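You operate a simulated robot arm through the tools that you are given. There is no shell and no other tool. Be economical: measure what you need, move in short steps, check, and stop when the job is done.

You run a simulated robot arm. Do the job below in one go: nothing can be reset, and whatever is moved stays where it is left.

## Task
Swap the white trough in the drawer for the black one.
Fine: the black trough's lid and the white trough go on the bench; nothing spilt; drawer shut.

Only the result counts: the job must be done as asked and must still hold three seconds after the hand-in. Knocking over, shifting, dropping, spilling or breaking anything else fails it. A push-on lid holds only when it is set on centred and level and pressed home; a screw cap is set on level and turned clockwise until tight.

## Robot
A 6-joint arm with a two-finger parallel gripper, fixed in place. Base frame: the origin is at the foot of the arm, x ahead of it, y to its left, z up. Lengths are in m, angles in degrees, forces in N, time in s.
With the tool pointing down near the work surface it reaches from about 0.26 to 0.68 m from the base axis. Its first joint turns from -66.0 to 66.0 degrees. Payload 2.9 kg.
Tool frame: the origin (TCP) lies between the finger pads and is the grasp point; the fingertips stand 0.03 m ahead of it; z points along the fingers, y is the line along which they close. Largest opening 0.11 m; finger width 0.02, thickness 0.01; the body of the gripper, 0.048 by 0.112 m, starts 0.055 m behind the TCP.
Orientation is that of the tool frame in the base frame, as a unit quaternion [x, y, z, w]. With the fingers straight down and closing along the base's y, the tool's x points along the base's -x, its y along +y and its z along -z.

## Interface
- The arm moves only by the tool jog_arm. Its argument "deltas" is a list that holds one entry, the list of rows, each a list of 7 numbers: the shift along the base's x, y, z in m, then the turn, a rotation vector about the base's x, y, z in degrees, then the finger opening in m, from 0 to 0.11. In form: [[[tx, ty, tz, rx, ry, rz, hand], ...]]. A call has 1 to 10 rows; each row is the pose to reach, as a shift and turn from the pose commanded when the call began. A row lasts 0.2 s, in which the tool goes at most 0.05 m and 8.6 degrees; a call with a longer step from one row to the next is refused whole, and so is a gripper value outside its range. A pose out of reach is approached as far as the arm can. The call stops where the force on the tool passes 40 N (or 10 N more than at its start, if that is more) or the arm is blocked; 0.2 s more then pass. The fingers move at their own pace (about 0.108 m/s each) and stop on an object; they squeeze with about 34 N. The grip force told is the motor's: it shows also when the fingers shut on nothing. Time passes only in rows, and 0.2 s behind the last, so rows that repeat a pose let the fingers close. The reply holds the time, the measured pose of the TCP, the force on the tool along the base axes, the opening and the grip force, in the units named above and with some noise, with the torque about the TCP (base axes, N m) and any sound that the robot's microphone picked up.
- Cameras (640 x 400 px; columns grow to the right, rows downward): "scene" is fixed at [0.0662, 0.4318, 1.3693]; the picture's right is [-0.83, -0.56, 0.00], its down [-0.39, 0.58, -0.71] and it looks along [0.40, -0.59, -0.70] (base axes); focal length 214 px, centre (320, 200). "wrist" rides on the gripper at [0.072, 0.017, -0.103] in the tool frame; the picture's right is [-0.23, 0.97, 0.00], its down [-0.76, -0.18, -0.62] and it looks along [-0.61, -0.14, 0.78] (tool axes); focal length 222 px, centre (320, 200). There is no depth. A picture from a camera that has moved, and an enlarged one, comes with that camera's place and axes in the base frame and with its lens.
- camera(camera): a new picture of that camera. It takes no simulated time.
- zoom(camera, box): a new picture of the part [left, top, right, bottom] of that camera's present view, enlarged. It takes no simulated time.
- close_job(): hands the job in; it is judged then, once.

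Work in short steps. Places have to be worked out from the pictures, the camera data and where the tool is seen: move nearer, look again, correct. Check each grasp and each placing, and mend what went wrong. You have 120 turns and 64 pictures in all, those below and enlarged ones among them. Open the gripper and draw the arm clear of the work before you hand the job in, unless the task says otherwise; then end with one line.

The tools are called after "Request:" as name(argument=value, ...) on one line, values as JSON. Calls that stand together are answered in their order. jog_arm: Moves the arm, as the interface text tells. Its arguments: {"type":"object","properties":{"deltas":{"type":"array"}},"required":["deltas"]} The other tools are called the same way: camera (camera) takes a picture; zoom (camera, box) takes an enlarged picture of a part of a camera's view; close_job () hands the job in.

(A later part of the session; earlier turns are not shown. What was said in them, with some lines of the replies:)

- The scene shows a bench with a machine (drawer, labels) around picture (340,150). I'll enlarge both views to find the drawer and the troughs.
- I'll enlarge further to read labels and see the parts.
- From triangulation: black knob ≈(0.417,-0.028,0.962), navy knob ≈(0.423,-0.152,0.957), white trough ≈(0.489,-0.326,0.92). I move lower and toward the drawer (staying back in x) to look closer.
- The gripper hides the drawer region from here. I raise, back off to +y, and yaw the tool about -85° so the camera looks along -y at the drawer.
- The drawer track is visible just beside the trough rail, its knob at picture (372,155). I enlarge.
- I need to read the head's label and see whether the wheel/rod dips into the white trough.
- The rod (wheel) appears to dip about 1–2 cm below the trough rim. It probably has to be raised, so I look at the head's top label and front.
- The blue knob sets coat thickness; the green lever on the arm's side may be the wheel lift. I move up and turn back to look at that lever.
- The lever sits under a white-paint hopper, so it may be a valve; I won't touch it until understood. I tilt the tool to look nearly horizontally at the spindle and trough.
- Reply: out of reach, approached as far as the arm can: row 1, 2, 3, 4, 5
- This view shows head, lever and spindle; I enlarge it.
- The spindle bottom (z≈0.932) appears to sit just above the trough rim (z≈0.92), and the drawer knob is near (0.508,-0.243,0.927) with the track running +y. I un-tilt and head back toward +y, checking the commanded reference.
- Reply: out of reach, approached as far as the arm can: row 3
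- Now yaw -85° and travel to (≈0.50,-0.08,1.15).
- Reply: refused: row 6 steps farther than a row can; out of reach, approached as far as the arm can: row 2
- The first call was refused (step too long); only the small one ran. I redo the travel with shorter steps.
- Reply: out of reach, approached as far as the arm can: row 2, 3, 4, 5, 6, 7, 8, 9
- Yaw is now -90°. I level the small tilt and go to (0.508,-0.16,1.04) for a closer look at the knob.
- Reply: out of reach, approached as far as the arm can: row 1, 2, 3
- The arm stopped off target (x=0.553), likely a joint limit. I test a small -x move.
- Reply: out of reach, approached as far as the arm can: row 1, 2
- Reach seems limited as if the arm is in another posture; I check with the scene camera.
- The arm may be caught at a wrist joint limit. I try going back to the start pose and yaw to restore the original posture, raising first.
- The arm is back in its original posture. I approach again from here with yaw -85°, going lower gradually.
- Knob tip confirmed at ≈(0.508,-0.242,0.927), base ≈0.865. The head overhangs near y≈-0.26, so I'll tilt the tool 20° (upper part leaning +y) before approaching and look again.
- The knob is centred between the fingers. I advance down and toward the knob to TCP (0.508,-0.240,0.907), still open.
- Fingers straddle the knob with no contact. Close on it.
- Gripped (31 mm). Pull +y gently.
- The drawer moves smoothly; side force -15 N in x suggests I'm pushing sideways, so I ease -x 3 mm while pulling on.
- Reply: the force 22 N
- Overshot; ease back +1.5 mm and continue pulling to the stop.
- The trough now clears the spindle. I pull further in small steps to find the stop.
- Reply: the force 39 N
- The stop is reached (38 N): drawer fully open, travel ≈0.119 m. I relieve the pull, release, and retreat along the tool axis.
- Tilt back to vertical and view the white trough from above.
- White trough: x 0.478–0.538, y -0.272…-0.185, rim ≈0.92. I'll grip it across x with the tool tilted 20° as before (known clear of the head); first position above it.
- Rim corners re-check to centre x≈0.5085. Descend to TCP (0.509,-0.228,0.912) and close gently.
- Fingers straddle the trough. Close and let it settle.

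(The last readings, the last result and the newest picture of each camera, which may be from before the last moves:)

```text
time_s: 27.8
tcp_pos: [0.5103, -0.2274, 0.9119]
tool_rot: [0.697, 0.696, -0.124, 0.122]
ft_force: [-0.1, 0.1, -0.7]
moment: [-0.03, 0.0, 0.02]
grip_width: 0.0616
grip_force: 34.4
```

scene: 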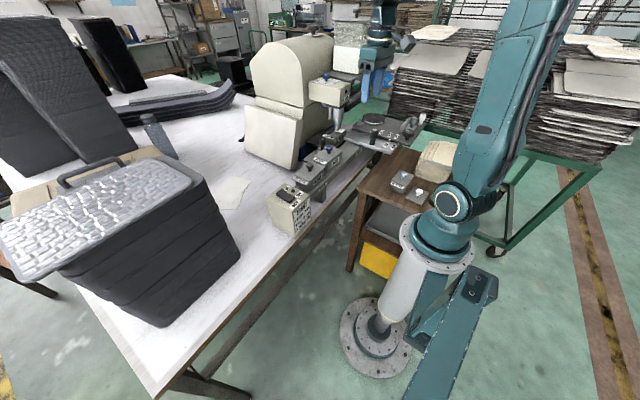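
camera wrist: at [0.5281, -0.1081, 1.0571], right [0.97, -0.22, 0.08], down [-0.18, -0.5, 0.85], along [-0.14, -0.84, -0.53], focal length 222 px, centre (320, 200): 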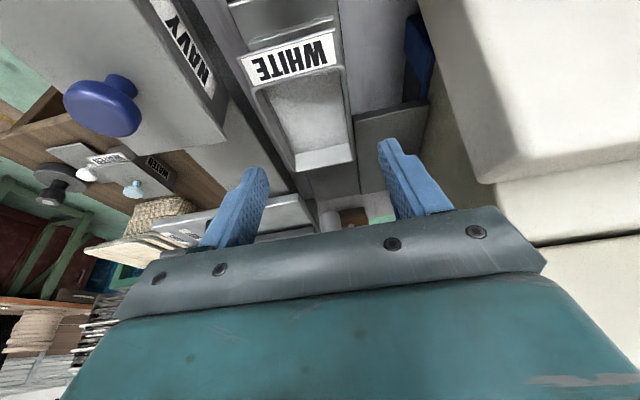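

Gripped (61.6 mm, 34 N). Lift slowly.

Request:
jog_arm(deltas=[[[0, 0, 0.005, 0, 0, 0, 0.04], [0, 0, 0.015, 0, 0, 0, 0.04], [0, 0, 0.03, 0, 0, 0, 0.04], [0, 0, 0.045, 0, 0, 0, 0.04], [0, 0, 0.06, 0, 0, 0, 0.04], [0, 0, 0.075, 0, 0, 0, 0.04], [0, 0, 0.09, 0, 0, 0, 0.04]]])

Request:
camera(camera="wrist")

```text
time_s: 29.4
tcp_pos: [0.5085, -0.2287, 1.0015]
tool_rot: [0.697, 0.696, -0.122, 0.124]
ft_force: [-0.3, -0.4, -3.0]
moment: [-0.02, 0.01, 0.0]
grip_width: 0.0619
grip_force: 34.1
```

```text
22 pictures are left
camera wrist: at [0.5268, -0.1259, 1.0739], right [0.97, -0.22, 0.08], down [-0.18, -0.5, 0.85], along [-0.14, -0.84, -0.53], focal length 222 px, centre (320, 200)
```

wrist: 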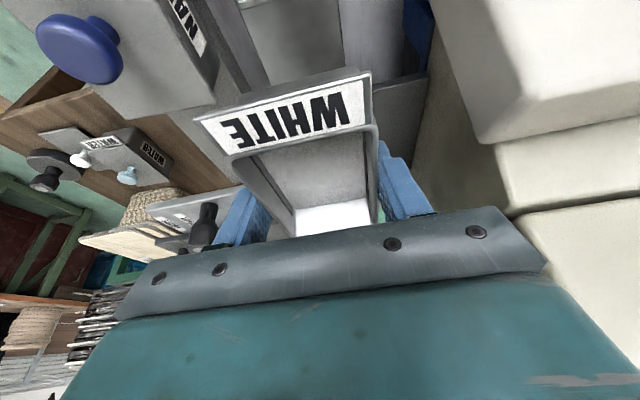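

The white trough (~0.3 kg, white content) is held level. I carry it +y over the drawer knob, then toward a free bench spot near (0.60, 0.06).

Request:
jog_arm(deltas=[[[0, 0.01, 0, 0, 0, 0, 0.04], [0, 0.03, 0, 0, 0, 0, 0.04], [0, 0.055, 0, 0, 0, 0, 0.04], [0, 0.085, 0, 0, 0, 0, 0.04], [0.005, 0.115, 0, 0, 0, 0, 0.04], [0.015, 0.145, 0, 0, 0, 0, 0.04], [0.03, 0.17, 0, 0, 0, 0, 0.04], [0.045, 0.19, 0, 0, 0, 0, 0.04], [0.055, 0.205, 0, 0, 0, 0, 0.04], [0.06, 0.21, 0, 0, 0, 0, 0.04]]])

Request:
jog_arm(deltas=[[[0.005, 0.01, 0, 0, 0, 0, 0.04], [0.015, 0.03, -0.01, 0, 0, 0, 0.04], [0.025, 0.05, -0.025, 0, 0, 0, 0.04], [0.03, 0.068, -0.045, 0, 0, 0, 0.04], [0.031, 0.077, -0.065, 0, 0, 0, 0.04], [0.031, 0.079, -0.085, 0, 0, 0, 0.04], [0.031, 0.079, -0.1, 0, 0, 0, 0.04], [0.031, 0.079, -0.11, 0, 0, 0, 0.04]]])

Request:
camera(camera="wrist")

Request:
zoom(camera="scene", box=[180, 80, 380, 240])

```text
time_s: 31.6
tcp_pos: [0.5697, -0.0186, 1.0018]
tool_rot: [0.696, 0.696, -0.122, 0.123]
ft_force: [0.0, -0.4, -2.4]
moment: [-0.03, -0.01, -0.03]
grip_width: 0.0619
grip_force: 34.2
```

```text
time_s: 33.4
tcp_pos: [0.6004, 0.0609, 0.8921]
tool_rot: [0.697, 0.695, -0.124, 0.123]
ft_force: [0.7, -0.4, -2.4]
moment: [-0.03, -0.02, -0.01]
grip_width: 0.0616
grip_force: 34.6
```

```text
21 pictures are left
camera wrist: at [0.6178, 0.1632, 0.963], right [0.97, -0.22, 0.08], down [-0.18, -0.5, 0.85], along [-0.14, -0.84, -0.53], focal length 222 px, centre (320, 200)
```

wrist: 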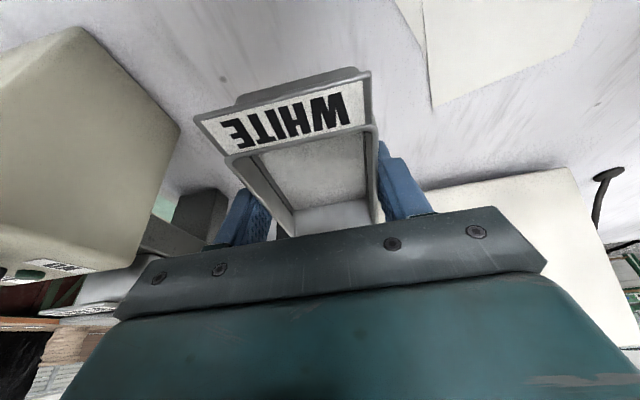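

```text
2.50 times, centred on (280, 160) of scene
camera zoom: at [0.0663, 0.4318, 1.3693], right [-0.83, -0.56, 0.0], down [-0.39, 0.58, -0.71], along [0.4, -0.59, -0.7], focal length 536 px, centre (420, 300)
```

zoom: 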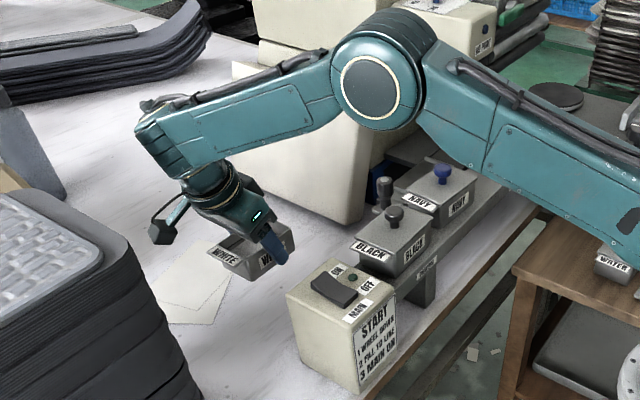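

Bare bench is below, papers and START box clear. I lower toward it.

Request:
jog_arm(deltas=[[[0, 0, -0.015, 0, 0, 0, 0.04], [0, 0, -0.03, 0, 0, 0, 0.04], [0, 0, -0.045, 0, 0, 0, 0.04], [0, 0, -0.06, 0, 0, 0, 0.04], [0, 0, -0.072, 0, 0, 0, 0.04], [0, 0, -0.08, 0, 0, 0, 0.04]]])

Request:
camera(camera="wrist")

```text
time_s: 34.8
tcp_pos: [0.6003, 0.0605, 0.8115]
tool_rot: [0.697, 0.696, -0.122, 0.124]
ft_force: [-1.0, 0.5, -0.9]
moment: [0.12, 0.15, 0.04]
grip_width: 0.0618
grip_force: 33.8
```

```text
19 pictures are left
camera wrist: at [0.618, 0.1631, 0.884], right [0.97, -0.22, 0.08], down [-0.18, -0.5, 0.85], along [-0.14, -0.84, -0.53], focal length 222 px, centre (320, 200)
```

wrist: 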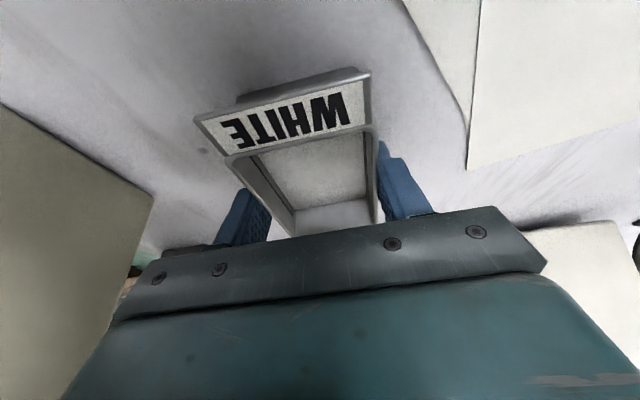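

Force rose slightly from -2.4 to -0.9 N, perhaps near contact. Lower in 2 mm steps.

Request:
jog_arm(deltas=[[[0, 0, -0.002, 0, 0, 0, 0.04], [0, 0, -0.004, 0, 0, 0, 0.04]]])

```text
time_s: 35.4
tcp_pos: [0.601, 0.0591, 0.8111]
tool_rot: [0.699, 0.694, -0.121, 0.125]
ft_force: [-12.2, -2.6, 38.0]
moment: [-0.15, 1.72, -0.07]
grip_width: 0.0617
grip_force: 34.3
```

Contact: the trough is on the bench. I relieve the press 3 mm, check, then open.

Request:
jog_arm(deltas=[[[0, 0, 0.004, 0, 0, 0, 0.04], [0, 0, 0.004, 0, 0, 0, 0.04]]])

```text
time_s: 36.0
tcp_pos: [0.6011, 0.0601, 0.8116]
tool_rot: [0.697, 0.696, -0.122, 0.125]
ft_force: [1.3, 0.9, 13.2]
moment: [0.27, -0.02, -0.23]
grip_width: 0.0616
grip_force: 33.6
```

Light contact (13 N) remains. Open gently and retreat along the tool axis.

Request:
jog_arm(deltas=[[[0, 0, 0.001, 0, 0, 0, 0.07], [0, 0, 0.001, 0, 0, 0, 0.076], [0, 0.007, 0.02, 0, 0, 0, 0.076], [0, 0.018, 0.05, 0, 0, 0, 0.076], [0, 0.033, 0.09, 0, 0, 0, 0.076], [0, 0.03, 0.135, 0, 0, 0, 0.076]]])

Request:
camera(camera="wrist")

```text
time_s: 37.4
tcp_pos: [0.6003, 0.0909, 0.9472]
tool_rot: [0.697, 0.695, -0.123, 0.123]
ft_force: [-0.8, -1.2, 0.1]
moment: [0.03, -0.04, -0.03]
grip_width: 0.0759
grip_force: 0.1
```

```text
18 pictures are left
camera wrist: at [0.6182, 0.1935, 1.019], right [0.97, -0.22, 0.08], down [-0.18, -0.5, 0.85], along [-0.14, -0.84, -0.53], focal length 222 px, centre (320, 200)
```

wrist: 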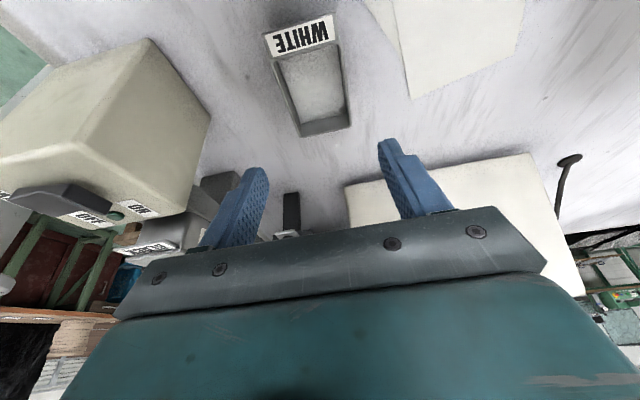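

White trough stands upright on the bench. Next I un-tilt and move above the black trough to view its lid.

Request:
jog_arm(deltas=[[[-0.02, 0.0, 0.04, 7, 0, 0, 0.06], [-0.05, 0.0, 0.07, 14, 0, 0, 0.06], [-0.09, -0.01, 0.1, 20, 0, 0, 0.06], [-0.13, -0.03, 0.11, 20, 0, 0, 0.06], [-0.16, -0.05, 0.11, 20, 0, 0, 0.06], [-0.183, -0.065, 0.11, 20, 0, 0, 0.06]]])

Request:
zoom(camera="wrist", box=[160, 0, 480, 220])

```text
refused: row 3 steps farther than a row can; nothing moved
```

```text
1.82 times, centred on (320, 110) of wrist
camera zoom: at [0.6182, 0.1935, 1.019], right [0.97, -0.22, 0.08], down [-0.18, -0.5, 0.85], along [-0.14, -0.84, -0.53], focal length 404 px, centre (320, 364)
```

zoom: 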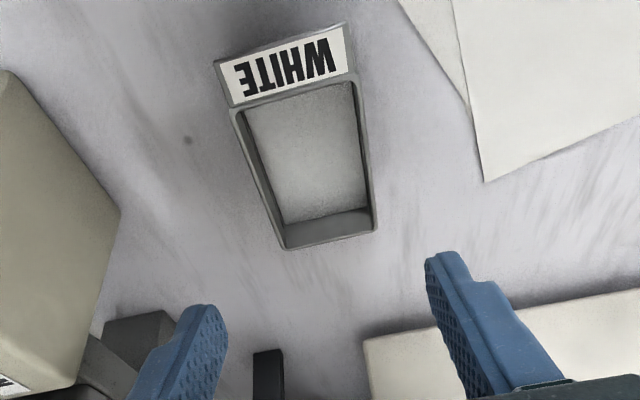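

The white trough is fine. Repeat the move with shorter steps.

Request:
jog_arm(deltas=[[[-0.02, 0.0, 0.03, 7, 0, 0, 0.06], [-0.045, 0.0, 0.06, 14, 0, 0, 0.06], [-0.075, -0.01, 0.09, 20, 0, 0, 0.06], [-0.11, -0.03, 0.11, 20, 0, 0, 0.06], [-0.145, -0.05, 0.11, 20, 0, 0, 0.06], [-0.183, -0.065, 0.11, 20, 0, 0, 0.06]]])

Request:
zoom(camera="wrist", box=[160, 0, 480, 220])

```text
time_s: 38.8
tcp_pos: [0.418, 0.0243, 1.0568]
tool_rot: [0.708, 0.706, 0.0, 0.0]
ft_force: [0.3, -0.3, 0.4]
moment: [-0.02, -0.01, -0.01]
grip_width: 0.0598
grip_force: 0.0
```

```text
1.82 times, centred on (320, 110) of wrist
camera zoom: at [0.4355, 0.0967, 1.1612], right [0.97, -0.23, 0.0], down [-0.18, -0.76, 0.62], along [-0.14, -0.61, -0.78], focal length 404 px, centre (320, 364)
```

zoom: 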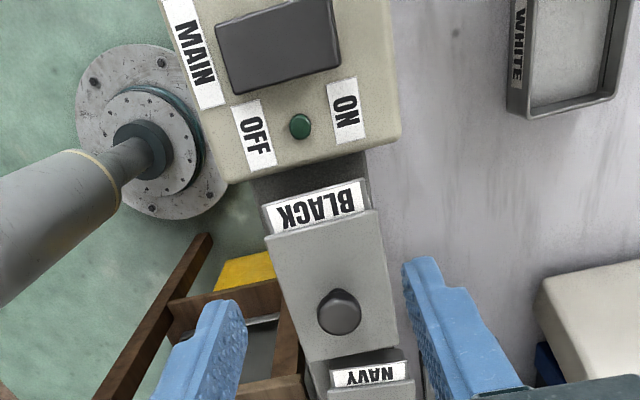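

Black lid: centre ≈(0.418,-0.030), top z≈0.935, knob head ≈(0.4195,-0.025,0.945–0.967). I lower with fingers open around the knob to TCP z 0.972.

Request:
jog_arm(deltas=[[[0.0008, -0.03, -0.015, 0, 0, 0, 0.06], [0.0015, -0.05, -0.05, 0, 0, 0, 0.06], [0.0015, -0.05, -0.075, 0, 0, 0, 0.06], [0.0015, -0.05, -0.085, 0, 0, 0, 0.06]]])

Request:
camera(camera="wrist")

```text
time_s: 39.8
tcp_pos: [0.4186, -0.0248, 0.9725]
tool_rot: [0.708, 0.706, -0.001, 0.001]
ft_force: [-0.6, -0.8, -0.2]
moment: [0.01, -0.01, -0.01]
grip_width: 0.0599
grip_force: 0.0
```

```text
15 pictures are left
camera wrist: at [0.4357, 0.0472, 1.0749], right [0.97, -0.23, 0.0], down [-0.18, -0.76, 0.62], along [-0.14, -0.61, -0.78], focal length 222 px, centre (320, 200)
```

wrist: 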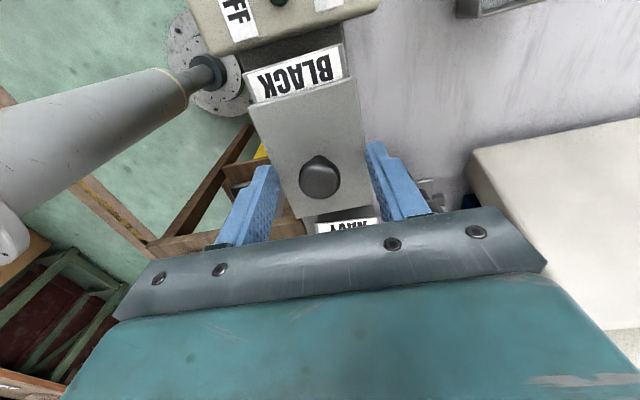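

Knob is at (0.420,-0.023) between the fingers. Close.

Request:
jog_arm(deltas=[[[0, 0, 0, 0, 0, 0, 0.03], [0, 0, 0, 0, 0, 0, 0.01], [0, 0, 0, 0, 0, 0, 0.01], [0, 0, 0, 0, 0, 0, 0.01]]])

```text
time_s: 40.8
tcp_pos: [0.4178, -0.0251, 0.972]
tool_rot: [0.707, 0.707, -0.001, 0.0]
ft_force: [-0.4, 0.2, -0.7]
moment: [-0.01, 0.02, 0.01]
grip_width: 0.0238
grip_force: 33.9
heard: snap
```

A "snap" was heard while gripping; I check by looking before lifting.

Request:
zoom(camera="wrist", box=[220, 20, 440, 240])

```text
1.82 times, centred on (330, 130) of wrist
camera zoom: at [0.4358, 0.0473, 1.0753], right [0.97, -0.23, 0.0], down [-0.18, -0.76, 0.62], along [-0.14, -0.61, -0.78], focal length 404 px, centre (302, 327)
```

zoom: 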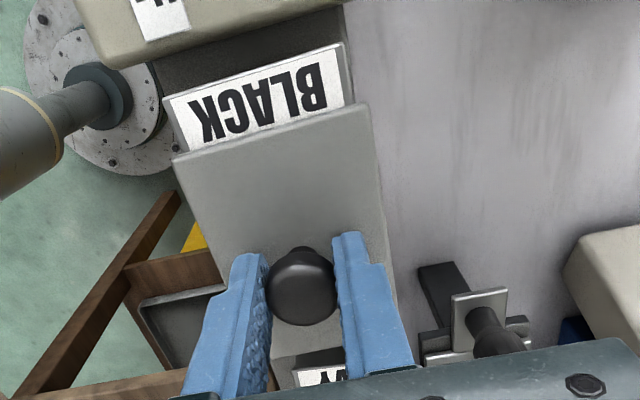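

The lid appears in place and gripped. I lift very slowly by 8 mm and check force.

Request:
jog_arm(deltas=[[[0, 0, 0.002, 0, 0, 0, 0.01], [0, 0, 0.004, 0, 0, 0, 0.01], [0, 0, 0.006, 0, 0, 0, 0.01], [0, 0, 0.008, 0, 0, 0, 0.01]]])

Request:
zoom(camera="wrist", box=[220, 20, 440, 240])

```text
time_s: 41.8
tcp_pos: [0.418, -0.0241, 0.9798]
tool_rot: [0.708, 0.707, -0.001, 0.001]
ft_force: [0.0, -0.2, -1.0]
moment: [0.0, -0.01, -0.01]
grip_width: 0.0238
grip_force: 34.2
```

```text
1.82 times, centred on (330, 130) of wrist
camera zoom: at [0.4361, 0.0475, 1.0827], right [0.97, -0.23, 0.0], down [-0.18, -0.76, 0.62], along [-0.14, -0.61, -0.78], focal length 404 px, centre (302, 327)
```

zoom: 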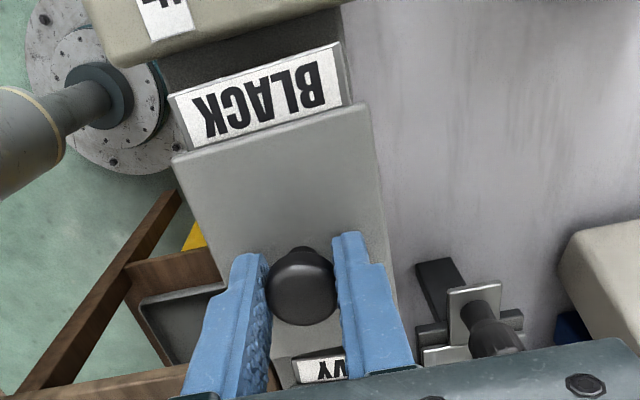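

Lid came free (weight ~0.1 kg; the snap was it popping off). Carry it up and over to bench spot (0.60,-0.055).

Request:
jog_arm(deltas=[[[0, 0, 0.02, 0, 0, 0, 0.01], [0, 0, 0.05, 0, 0, 0, 0.01], [0.03, 0, 0.06, 0, 0, 0, 0.01], [0.07, -0.005, 0.06, 0, 0, 0, 0.01], [0.11, -0.015, 0.06, 0, 0, 0, 0.01], [0.15, -0.025, 0.05, 0, 0, 0, 0.01], [0.175, -0.031, 0.02, 0, 0, 0, 0.01], [0.182, -0.031, -0.025, 0, 0, 0, 0.01], [0.182, -0.031, -0.07, 0, 0, 0, 0.01], [0.182, -0.031, -0.11, 0, 0, 0, 0.01]]])

Request:
camera(camera="wrist")

```text
time_s: 44.0
tcp_pos: [0.6022, -0.0547, 0.8706]
tool_rot: [0.707, 0.707, -0.001, 0.001]
ft_force: [0.1, -0.5, -0.7]
moment: [0.0, 0.01, -0.02]
grip_width: 0.0241
grip_force: 34.0
```

```text
12 pictures are left
camera wrist: at [0.6186, 0.0172, 0.9727], right [0.97, -0.23, 0.0], down [-0.18, -0.76, 0.62], along [-0.14, -0.61, -0.78], focal length 222 px, centre (320, 200)
```

wrist: 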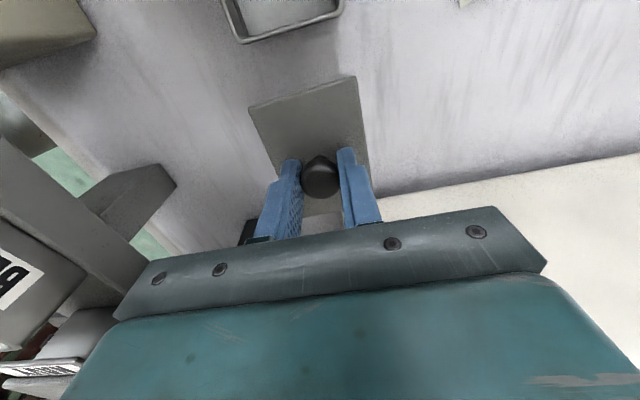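

Clear bench below; lower gradually to contact.

Request:
jog_arm(deltas=[[[0, 0, -0.02, 0, 0, 0, 0.01], [0, 0, -0.035, 0, 0, 0, 0.01], [0, 0, -0.045, 0, 0, 0, 0.01], [0, 0, -0.053, 0, 0, 0, 0.01], [0, 0, -0.06, 0, 0, 0, 0.01], [0, 0, -0.066, 0, 0, 0, 0.01], [0, 0, -0.071, 0, 0, 0, 0.01], [0, 0, -0.076, 0, 0, 0, 0.01], [0, 0, -0.081, 0, 0, 0, 0.01], [0, 0, -0.085, 0, 0, 0, 0.01]]])

```text
time_s: 45.1
tcp_pos: [0.6039, -0.0562, 0.8222]
tool_rot: [0.708, 0.707, 0.003, 0.004]
ft_force: [-0.4, -0.3, 3.3]
moment: [0.02, -0.07, -0.03]
grip_width: 0.0237
grip_force: 34.1
stopped in row 5: the force on the tool passed its limit at 44 N (the readings are from after the stop); the commanded pose is now the measured one
```

Contact at 0.822, consistent with bench z≈0.772 (the trough's contact too). Release and rise.

Request:
jog_arm(deltas=[[[0, 0, 0, 0, 0, 0, 0.05], [0, 0, 0, 0, 0, 0, 0.06], [0, 0, 0.03, 0, 0, 0, 0.06], [0, 0, 0.07, 0, 0, 0, 0.06], [0, 0, 0.11, 0, 0, 0, 0.06], [0, 0, 0.15, 0, 0, 0, 0.06], [-0.01, 0.01, 0.18, -0.4, 0, 0, 0.06]]])

Request:
camera(camera="wrist")

```text
time_s: 46.7
tcp_pos: [0.5929, -0.0456, 1.003]
tool_rot: [0.708, 0.706, 0.0, 0.005]
ft_force: [-0.7, -0.7, -0.4]
moment: [-0.01, -0.02, 0.0]
grip_width: 0.0599
grip_force: 0.0
```

```text
11 pictures are left
camera wrist: at [0.6095, 0.0272, 1.1054], right [0.97, -0.23, 0.01], down [-0.18, -0.76, 0.63], along [-0.14, -0.61, -0.78], focal length 222 px, centre (320, 200)
```

wrist: 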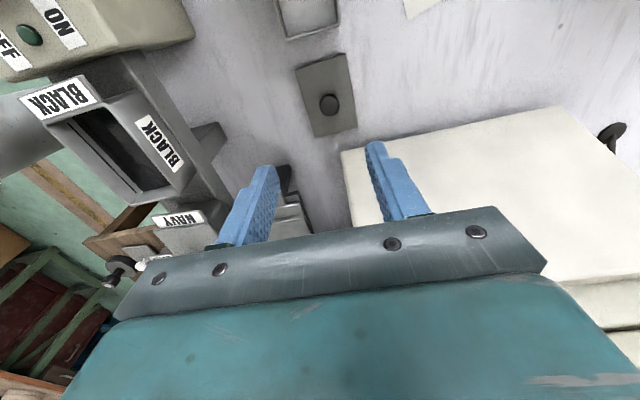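

Lid rests on the bench; the black trough is open. I move above the black trough (levelling the tool) and measure its rim.

Request:
jog_arm(deltas=[[[-0.04, 0.01, 0.02, 0.4, 0.4, 0, 0.076], [-0.08, 0.03, 0.04, 0.4, 0.4, 0, 0.076], [-0.12, 0.05, 0.05, 0.4, 0.4, 0, 0.076], [-0.155, 0.065, 0.05, 0.4, 0.4, 0, 0.076], [-0.175, 0.07, 0.05, 0.4, 0.4, 0, 0.076]]])

Request:
zoom(camera="wrist", box=[160, 0, 480, 220])

```text
time_s: 47.9
tcp_pos: [0.4191, 0.0225, 1.0513]
tool_rot: [0.708, 0.707, -0.002, 0.001]
ft_force: [0.2, -0.6, 1.0]
moment: [0.0, 0.01, 0.01]
grip_width: 0.0758
grip_force: 0.2
```

```text
1.82 times, centred on (320, 110) of wrist
camera zoom: at [0.4361, 0.0956, 1.1549], right [0.97, -0.23, 0.0], down [-0.18, -0.76, 0.62], along [-0.14, -0.61, -0.78], focal length 404 px, centre (320, 364)
```

zoom: 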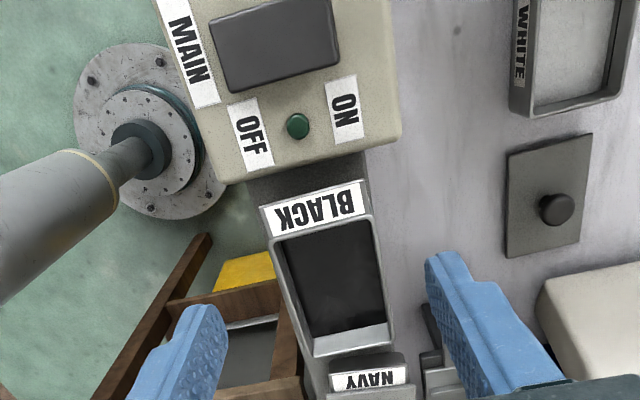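

Black trough rim: x≈0.390–0.449, y≈-0.077…0.014 → equivalent grip point (0.419,-0.0325). I tilt 20° and descend to z≈0.914 around it.

Request:
jog_arm(deltas=[[[0, -0.02, -0.02, -7, 0, 0, 0.076], [0, -0.04, -0.045, -14, 0, 0, 0.076], [0, -0.055, -0.075, -20, 0, 0, 0.076], [0, -0.055, -0.1, -20, 0, 0, 0.076], [0, -0.055, -0.12, -20, 0, 0, 0.076], [0, -0.055, -0.137, -20, 0, 0, 0.076]]])

Request:
zoom(camera="wrist", box=[160, 0, 480, 220])

```text
time_s: 49.3
tcp_pos: [0.4188, -0.0305, 0.9234]
tool_rot: [0.698, 0.694, -0.123, 0.127]
ft_force: [-6.2, 3.0, 7.5]
moment: [0.09, 0.51, -0.16]
grip_width: 0.0787
grip_force: 2.5
stopped in row 6: the force on the tool passed its limit at 72 N (the readings are from after the stop); the commanded pose is now the measured one
```

```text
1.82 times, centred on (320, 110) of wrist
camera zoom: at [0.436, 0.072, 0.9955], right [0.97, -0.22, 0.09], down [-0.19, -0.5, 0.85], along [-0.14, -0.84, -0.52], focal length 404 px, centre (320, 364)
```

zoom: 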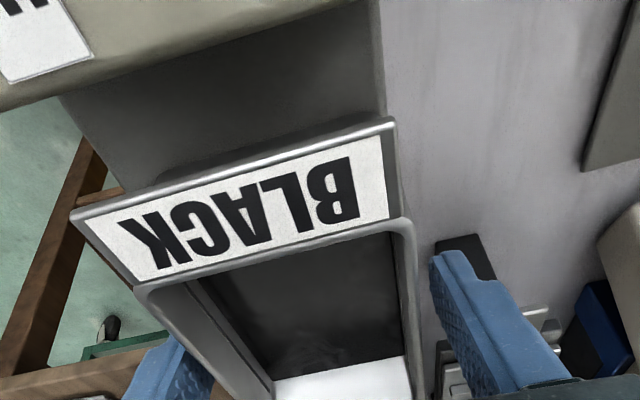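

The fingertips touched the rail top beside the trough (rail ≈0.887); trough unaffected. The view matches the white-trough grip pose, so I rise 1 mm and close.

Request:
jog_arm(deltas=[[[0, 0, 0.001, 0, 0, 0, 0.076], [0, 0, 0.001, 0, 0, 0, 0.055], [0, 0, 0.001, 0, 0, 0, 0.04], [0, 0, 0.001, 0, 0, 0, 0.04], [0, 0, 0.001, 0, 0, 0, 0.04]]])

```text
time_s: 50.5
tcp_pos: [0.4195, -0.0302, 0.9245]
tool_rot: [0.699, 0.694, -0.122, 0.127]
ft_force: [0.1, 0.3, 1.0]
moment: [0.0, 0.0, -0.01]
grip_width: 0.062
grip_force: 34.1
```

Gripped (62 mm). Lift slowly.

Request:
jog_arm(deltas=[[[0, 0, 0.004, 0, 0, 0, 0.04], [0, 0, 0.012, 0, 0, 0, 0.04], [0, 0, 0.024, 0, 0, 0, 0.04], [0, 0, 0.038, 0, 0, 0, 0.04], [0, 0, 0.052, 0, 0, 0, 0.04], [0, 0, 0.066, 0, 0, 0, 0.04], [0, 0, 0.078, 0, 0, 0, 0.04], [0, 0, 0.085, 0, 0, 0, 0.04]]])

Request:
camera(camera="wrist")

```text
time_s: 52.3
tcp_pos: [0.4201, -0.0311, 1.0086]
tool_rot: [0.698, 0.695, -0.121, 0.128]
ft_force: [-0.2, -0.2, -1.6]
moment: [-0.01, 0.02, 0.03]
grip_width: 0.062
grip_force: 33.8
```

```text
8 pictures are left
camera wrist: at [0.4367, 0.0722, 1.0813], right [0.97, -0.22, 0.09], down [-0.19, -0.5, 0.85], along [-0.14, -0.84, -0.52], focal length 222 px, centre (320, 200)
```

wrist: 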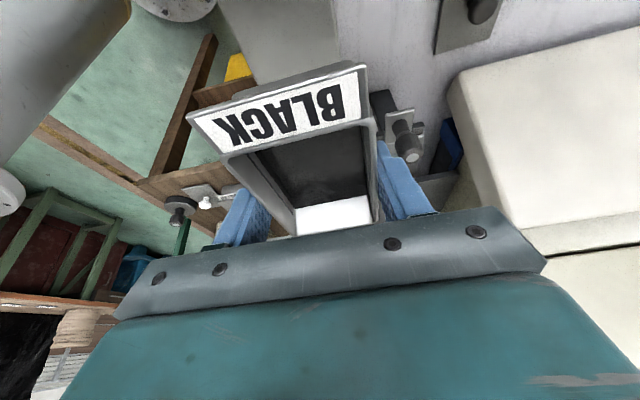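

Black trough is held level. Compared with the white grip picture it sits about 3.5 mm further +y in the grip, so target TCP is (0.509,-0.231). Move +x first, then -y.

Request:
jog_arm(deltas=[[[0.008, 0, 0, 0, 0, 0, 0.04], [0.025, 0, 0.002, 0, 0, 0, 0.04], [0.05, 0, 0.004, 0, 0, 0, 0.04], [0.072, -0.01, 0.004, 0, 0, 0, 0.04], [0.085, -0.03, 0.004, 0, 0, 0, 0.04], [0.0893, -0.055, 0.004, 0, 0, 0, 0.04], [0.0893, -0.085, 0.004, 0, 0, 0, 0.04], [0.0893, -0.115, 0.004, 0, 0, 0, 0.04], [0.0893, -0.14, 0.004, 0, 0, 0, 0.04], [0.0893, -0.15, 0.004, 0, 0, 0, 0.04]]])

Request:
jog_arm(deltas=[[[0, -0.008, 0, 0, 0, 0, 0.04], [0, -0.022, 0, 0, 0, 0, 0.04], [0, -0.036, 0, 0, 0, 0, 0.04], [0, -0.046, 0, 0, 0, 0, 0.04], [0, -0.05, 0, 0, 0, 0, 0.04], [0, -0.05, -0.01, 0, 0, 0, 0.04], [0, -0.05, -0.025, 0, 0, 0, 0.04], [0, -0.05, -0.042, 0, 0, 0, 0.04], [0, -0.05, -0.058, 0, 0, 0, 0.04], [0, -0.05, -0.07, 0, 0, 0, 0.04]]])

Request:
zoom(camera="wrist", box=[160, 0, 480, 220])

```text
time_s: 54.5
tcp_pos: [0.5087, -0.1811, 1.0133]
tool_rot: [0.697, 0.695, -0.122, 0.127]
ft_force: [0.7, 0.6, -2.7]
moment: [-0.05, -0.01, 0.0]
grip_width: 0.0621
grip_force: 33.9
```

```text
time_s: 56.7
tcp_pos: [0.5083, -0.2307, 0.9417]
tool_rot: [0.698, 0.694, -0.121, 0.126]
ft_force: [-0.1, 0.1, -2.9]
moment: [0.0, -0.03, 0.01]
grip_width: 0.0617
grip_force: 34.7
```

```text
1.82 times, centred on (320, 110) of wrist
camera zoom: at [0.5253, -0.1281, 1.0144], right [0.97, -0.22, 0.09], down [-0.19, -0.5, 0.85], along [-0.14, -0.84, -0.52], focal length 404 px, centre (320, 364)
```

zoom: 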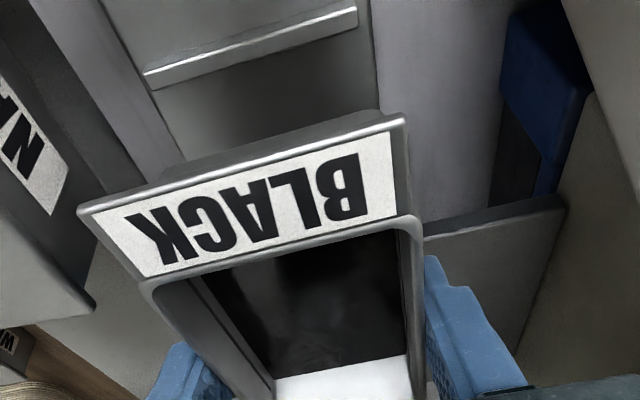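

Aligned with the drawer bed and its front ridge. Lower to just above rest height.

Request:
jog_arm(deltas=[[[0, 0, -0.007, 0, 0, 0, 0.04], [0, 0, -0.013, 0, 0, 0, 0.04], [0, 0, -0.018, 0, 0, 0, 0.04], [0, 0, -0.023, 0, 0, 0, 0.04]]])

Request:
zoom(camera="wrist", box=[160, 0, 480, 220])

```text
time_s: 57.7
tcp_pos: [0.5091, -0.2318, 0.9208]
tool_rot: [0.698, 0.694, -0.122, 0.127]
ft_force: [-0.1, 0.0, -3.1]
moment: [-0.01, 0.0, 0.01]
grip_width: 0.0621
grip_force: 33.8
```

```text
1.82 times, centred on (320, 110) of wrist
camera zoom: at [0.5258, -0.1281, 0.9915], right [0.97, -0.22, 0.09], down [-0.19, -0.5, 0.85], along [-0.14, -0.84, -0.52], focal length 404 px, centre (320, 364)
```

zoom: 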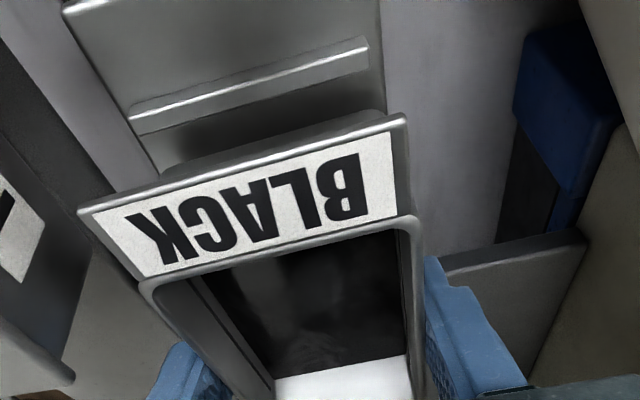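

The alignment with the ridge matches the earlier white-trough picture. Lower in small steps to contact.

Request:
jog_arm(deltas=[[[0, 0, -0.003, 0, 0, 0, 0.04], [0, 0, -0.0055, 0, 0, 0, 0.04], [0, 0, -0.007, 0, 0, 0, 0.04]]])

```text
time_s: 58.5
tcp_pos: [0.5085, -0.2322, 0.9138]
tool_rot: [0.698, 0.694, -0.122, 0.127]
ft_force: [-0.4, -0.3, -3.0]
moment: [0.01, -0.03, -0.01]
grip_width: 0.062
grip_force: 34.0
```

Request:
jog_arm(deltas=[[[0, 0, -0.0015, 0, 0, 0, 0.04], [0, 0, -0.003, 0, 0, 0, 0.04]]])

```text
time_s: 59.1
tcp_pos: [0.5088, -0.2314, 0.9121]
tool_rot: [0.698, 0.694, -0.122, 0.128]
ft_force: [-4.9, 0.0, 14.1]
moment: [0.81, 0.72, 0.25]
grip_width: 0.0618
grip_force: 33.8
```

Contact at 0.912, the same level as the white trough had: it is seated. Relax, open and retreat along the tool axis.

Request:
jog_arm(deltas=[[[0, 0, 0.001, 0, 0, 0, 0.04], [0, 0, 0.001, 0, 0, 0, 0.068], [0, 0, 0.001, 0, 0, 0, 0.074], [0, 0.001, 0.025, 0, 0, 0, 0.074], [0, 0.008, 0.06, 0, 0, 0, 0.074], [0, 0.03, 0.1, 0, 0, 0, 0.06], [0, 0.07, 0.12, 0, 0, 0, 0.06], [0, 0.11, 0.125, 0, 0, 0, 0.06]]])

Request:
zoom(camera="wrist", box=[160, 0, 480, 220])

```text
time_s: 60.9
tcp_pos: [0.5085, -0.1215, 1.0349]
tool_rot: [0.698, 0.694, -0.122, 0.128]
ft_force: [0.6, 0.5, -0.2]
moment: [0.02, 0.0, 0.01]
grip_width: 0.0599
grip_force: 0.1
```

```text
1.82 times, centred on (320, 110) of wrist
camera zoom: at [0.5266, -0.0181, 1.1068], right [0.97, -0.22, 0.09], down [-0.19, -0.5, 0.85], along [-0.14, -0.84, -0.52], focal length 404 px, centre (320, 364)
```

zoom: 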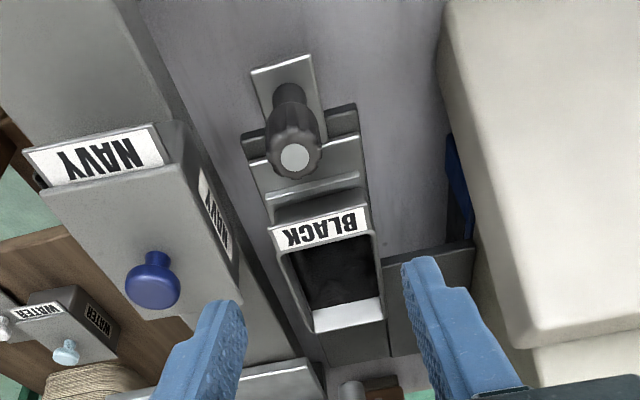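

Black trough sits properly in the drawer. The knob is at ≈(0.507,-0.124); I descend around it with the same grip as before and close.

Request:
jog_arm(deltas=[[[-0.001, 0, -0.03, 0, 0, 0, 0.06], [-0.001, 0, -0.065, 0, 0, 0, 0.06], [-0.001, -0.001, -0.095, 0, 0, 0, 0.06], [-0.001, -0.001, -0.115, 0, 0, 0, 0.06], [-0.001, -0.001, -0.1285, 0, 0, 0, 0.06]]])

Request:
jog_arm(deltas=[[[0, 0, 0, 0, 0, 0, 0.04], [0, 0, 0, 0, 0, 0, 0.02], [0, 0, 0, 0, 0, 0, 0.02], [0, 0, 0, 0, 0, 0, 0.02]]])

```text
time_s: 62.1
tcp_pos: [0.5088, -0.1229, 0.9073]
tool_rot: [0.698, 0.694, -0.123, 0.127]
ft_force: [0.5, 0.5, 0.0]
moment: [0.0, 0.01, 0.02]
grip_width: 0.0598
grip_force: 0.0
```

```text
time_s: 63.1
tcp_pos: [0.5066, -0.1234, 0.9071]
tool_rot: [0.697, 0.695, -0.123, 0.126]
ft_force: [-14.5, -0.5, 2.3]
moment: [-0.05, 0.49, 0.3]
grip_width: 0.0313
grip_force: 44.7
```

Gripped on the knob. Push -y slowly, easing x by -1 mm.

Request:
jog_arm(deltas=[[[-0.001, -0.003, 0, 0, 0, 0, 0.02], [-0.001, -0.01, 0, 0, 0, 0, 0.02], [-0.001, -0.02, 0, 0, 0, 0, 0.02], [-0.001, -0.03, 0, 0, 0, 0, 0.02], [-0.001, -0.04, 0, 0, 0, 0, 0.02], [-0.001, -0.05, 0, 0, 0, 0, 0.02], [-0.001, -0.06, 0, 0, 0, 0, 0.02], [-0.001, -0.068, 0, 0, 0, 0, 0.02], [-0.001, -0.074, 0, 0, 0, 0, 0.02]]])

Request:
zoom(camera="scene", box=[290, 60, 400, 170])

```text
time_s: 65.1
tcp_pos: [0.5069, -0.197, 0.9064]
tool_rot: [0.698, 0.694, -0.122, 0.128]
ft_force: [-13.7, 0.7, -1.3]
moment: [-0.02, 0.39, 0.26]
grip_width: 0.0314
grip_force: 44.6
```

```text
3.64 times, centred on (345, 115) of scene
camera zoom: at [0.0659, 0.4318, 1.3693], right [-0.83, -0.56, 0.0], down [-0.39, 0.58, -0.71], along [0.4, -0.59, -0.7], focal length 780 px, centre (229, 509)
```

zoom: 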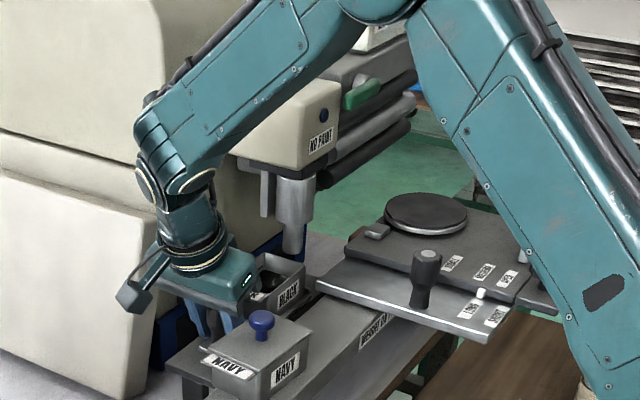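

Going well. Push the rest until the closed stop (TCP y ≈ -0.241/-0.242).

Request:
jog_arm(deltas=[[[-0.0005, -0.006, 0, 0, 0, 0, 0.02], [-0.0005, -0.014, 0, 0, 0, 0, 0.02], [-0.0005, -0.022, 0, 0, 0, 0, 0.02], [-0.0005, -0.03, 0, 0, 0, 0, 0.02], [-0.0005, -0.036, 0, 0, 0, 0, 0.02], [-0.0005, -0.041, 0, 0, 0, 0, 0.02], [-0.0005, -0.045, 0, 0, 0, 0, 0.02], [-0.0005, -0.049, 0, 0, 0, 0, 0.02]]])

```text
time_s: 67.0
tcp_pos: [0.5075, -0.2379, 0.9072]
tool_rot: [0.695, 0.698, -0.12, 0.121]
ft_force: [-3.8, 8.7, 5.1]
moment: [-0.18, 0.21, -0.53]
grip_width: 0.0311
grip_force: 44.7
stopped in row 8: the force on the tool passed its limit at 41 N (the readings are from after the stop); the commanded pose is now the measured one
```

Stopped by force near y≈-0.238…-0.241, about the original closed position. I push once more gently to confirm it is the end stop.

Request:
jog_arm(deltas=[[[0, -0.002, 0, 0, 0, 0, 0.02], [0, -0.004, 0, 0, 0, 0, 0.02], [0, -0.006, 0, 0, 0, 0, 0.02]]])

Request:
camera(camera="wrist")

```text
time_s: 67.7
tcp_pos: [0.5075, -0.2381, 0.9074]
tool_rot: [0.694, 0.701, -0.118, 0.118]
ft_force: [-3.7, 9.2, 6.0]
moment: [-0.06, 0.15, -0.65]
grip_width: 0.0311
grip_force: 45.3
stopped in row 3: the force on the tool passed its limit at 42 N (the readings are from after the stop); the commanded pose is now the measured one
```

```text
3 pictures are left
camera wrist: at [0.5233, -0.1369, 0.9802], right [0.98, -0.2, 0.07], down [-0.17, -0.52, 0.84], along [-0.13, -0.83, -0.54], focal length 222 px, centre (320, 200)
```

wrist: 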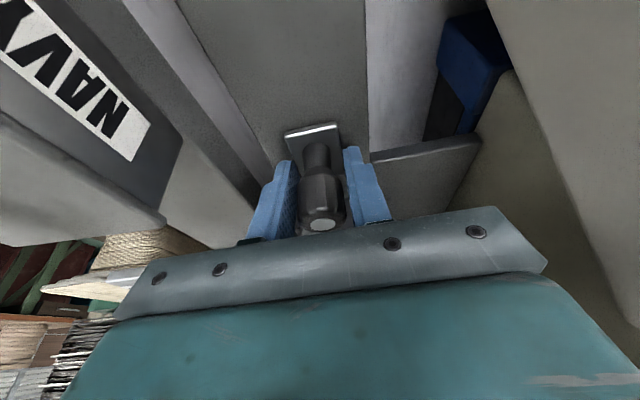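

It stops firmly at the same point, close to the original closed position (within ~2 mm). I release, retreat and compare with the earlier closed view.

Request:
jog_arm(deltas=[[[0, 0, 0, 0, 0, 0, 0.04], [0, 0, 0, 0, 0, 0, 0.06], [0, 0.016, 0.006, 0, 0, 0, 0.06], [0, 0.036, 0.016, 0, 0, 0, 0.06], [0, 0.06, 0.035, 0, 0, 0, 0.06], [0, 0.07, 0.066, 0, 0, 0, 0.06], [0, 0.075, 0.09, 6.5, 0, -0.2, 0.06], [0, 0.078, 0.11, 13, 0, -0.4, 0.06], [0.001, 0.078, 0.1355, 19.3, 0, -0.6, 0.06]]])

Request:
zoom(camera="wrist", box=[160, 0, 480, 220])

```text
time_s: 69.7
tcp_pos: [0.5087, -0.1616, 1.0419]
tool_rot: [0.707, 0.707, 0.0, 0.0]
ft_force: [-1.0, 0.6, -0.4]
moment: [-0.02, -0.01, 0.04]
grip_width: 0.0601
grip_force: 0.1
```

```text
1.82 times, centred on (320, 110) of wrist
camera zoom: at [0.5258, -0.0897, 1.1451], right [0.97, -0.23, 0.0], down [-0.18, -0.76, 0.62], along [-0.14, -0.61, -0.78], focal length 404 px, centre (320, 364)
```

zoom: 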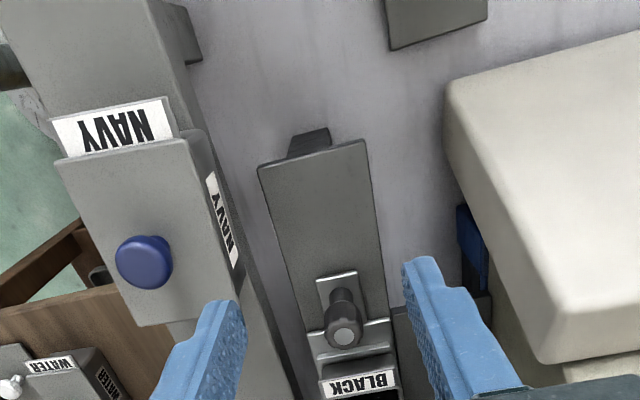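

The drawer knob and plate coincide with the original closed view: drawer is shut. I withdraw the arm clear, then take a final scene check.

Request:
jog_arm(deltas=[[[-0.01, 0.01, 0.03, 0, 0, 8, 0.08], [-0.03, 0.02, 0.06, 0, 0, 16, 0.1], [-0.06, 0.02, 0.08, 0, 0, 24, 0.11], [-0.09, 0.02, 0.1, 0, 0, 32, 0.11], [-0.12, 0.01, 0.12, 0, 0, 40, 0.11], [-0.15, 0.0, 0.125, 0, 0, 48, 0.11], [-0.18, -0.02, 0.125, 0, 0, 56, 0.11], [-0.2, -0.04, 0.125, 0, 0, 64, 0.11]]])

Request:
zoom(camera="scene", box=[230, 80, 390, 240])

```text
time_s: 71.5
tcp_pos: [0.3076, -0.2031, 1.166]
tool_rot: [0.225, 0.974, 0.0, 0.0]
ft_force: [-0.6, 0.1, -0.5]
moment: [0.02, -0.05, -0.03]
grip_width: 0.1102
grip_force: 0.1
```

```text
2.50 times, centred on (310, 160) of scene
camera zoom: at [0.0662, 0.4318, 1.3693], right [-0.83, -0.56, 0.0], down [-0.39, 0.58, -0.71], along [0.4, -0.59, -0.7], focal length 536 px, centre (345, 300)
```

zoom: 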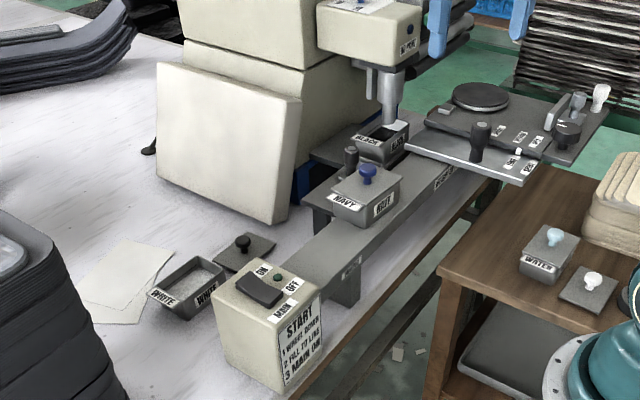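

The final picture shows the black trough under the spindle with the drawer shut. The white trough and the black lid are on the bench, nothing is spilt, and the arm is clear, so I hand in.

Request:
close_job()

```text
The job is handed in.
```

The black trough is now in the drawer with the drawer shut, the white trough and the black trough's lid are on the bench, and the last picture shows nothing spilt.
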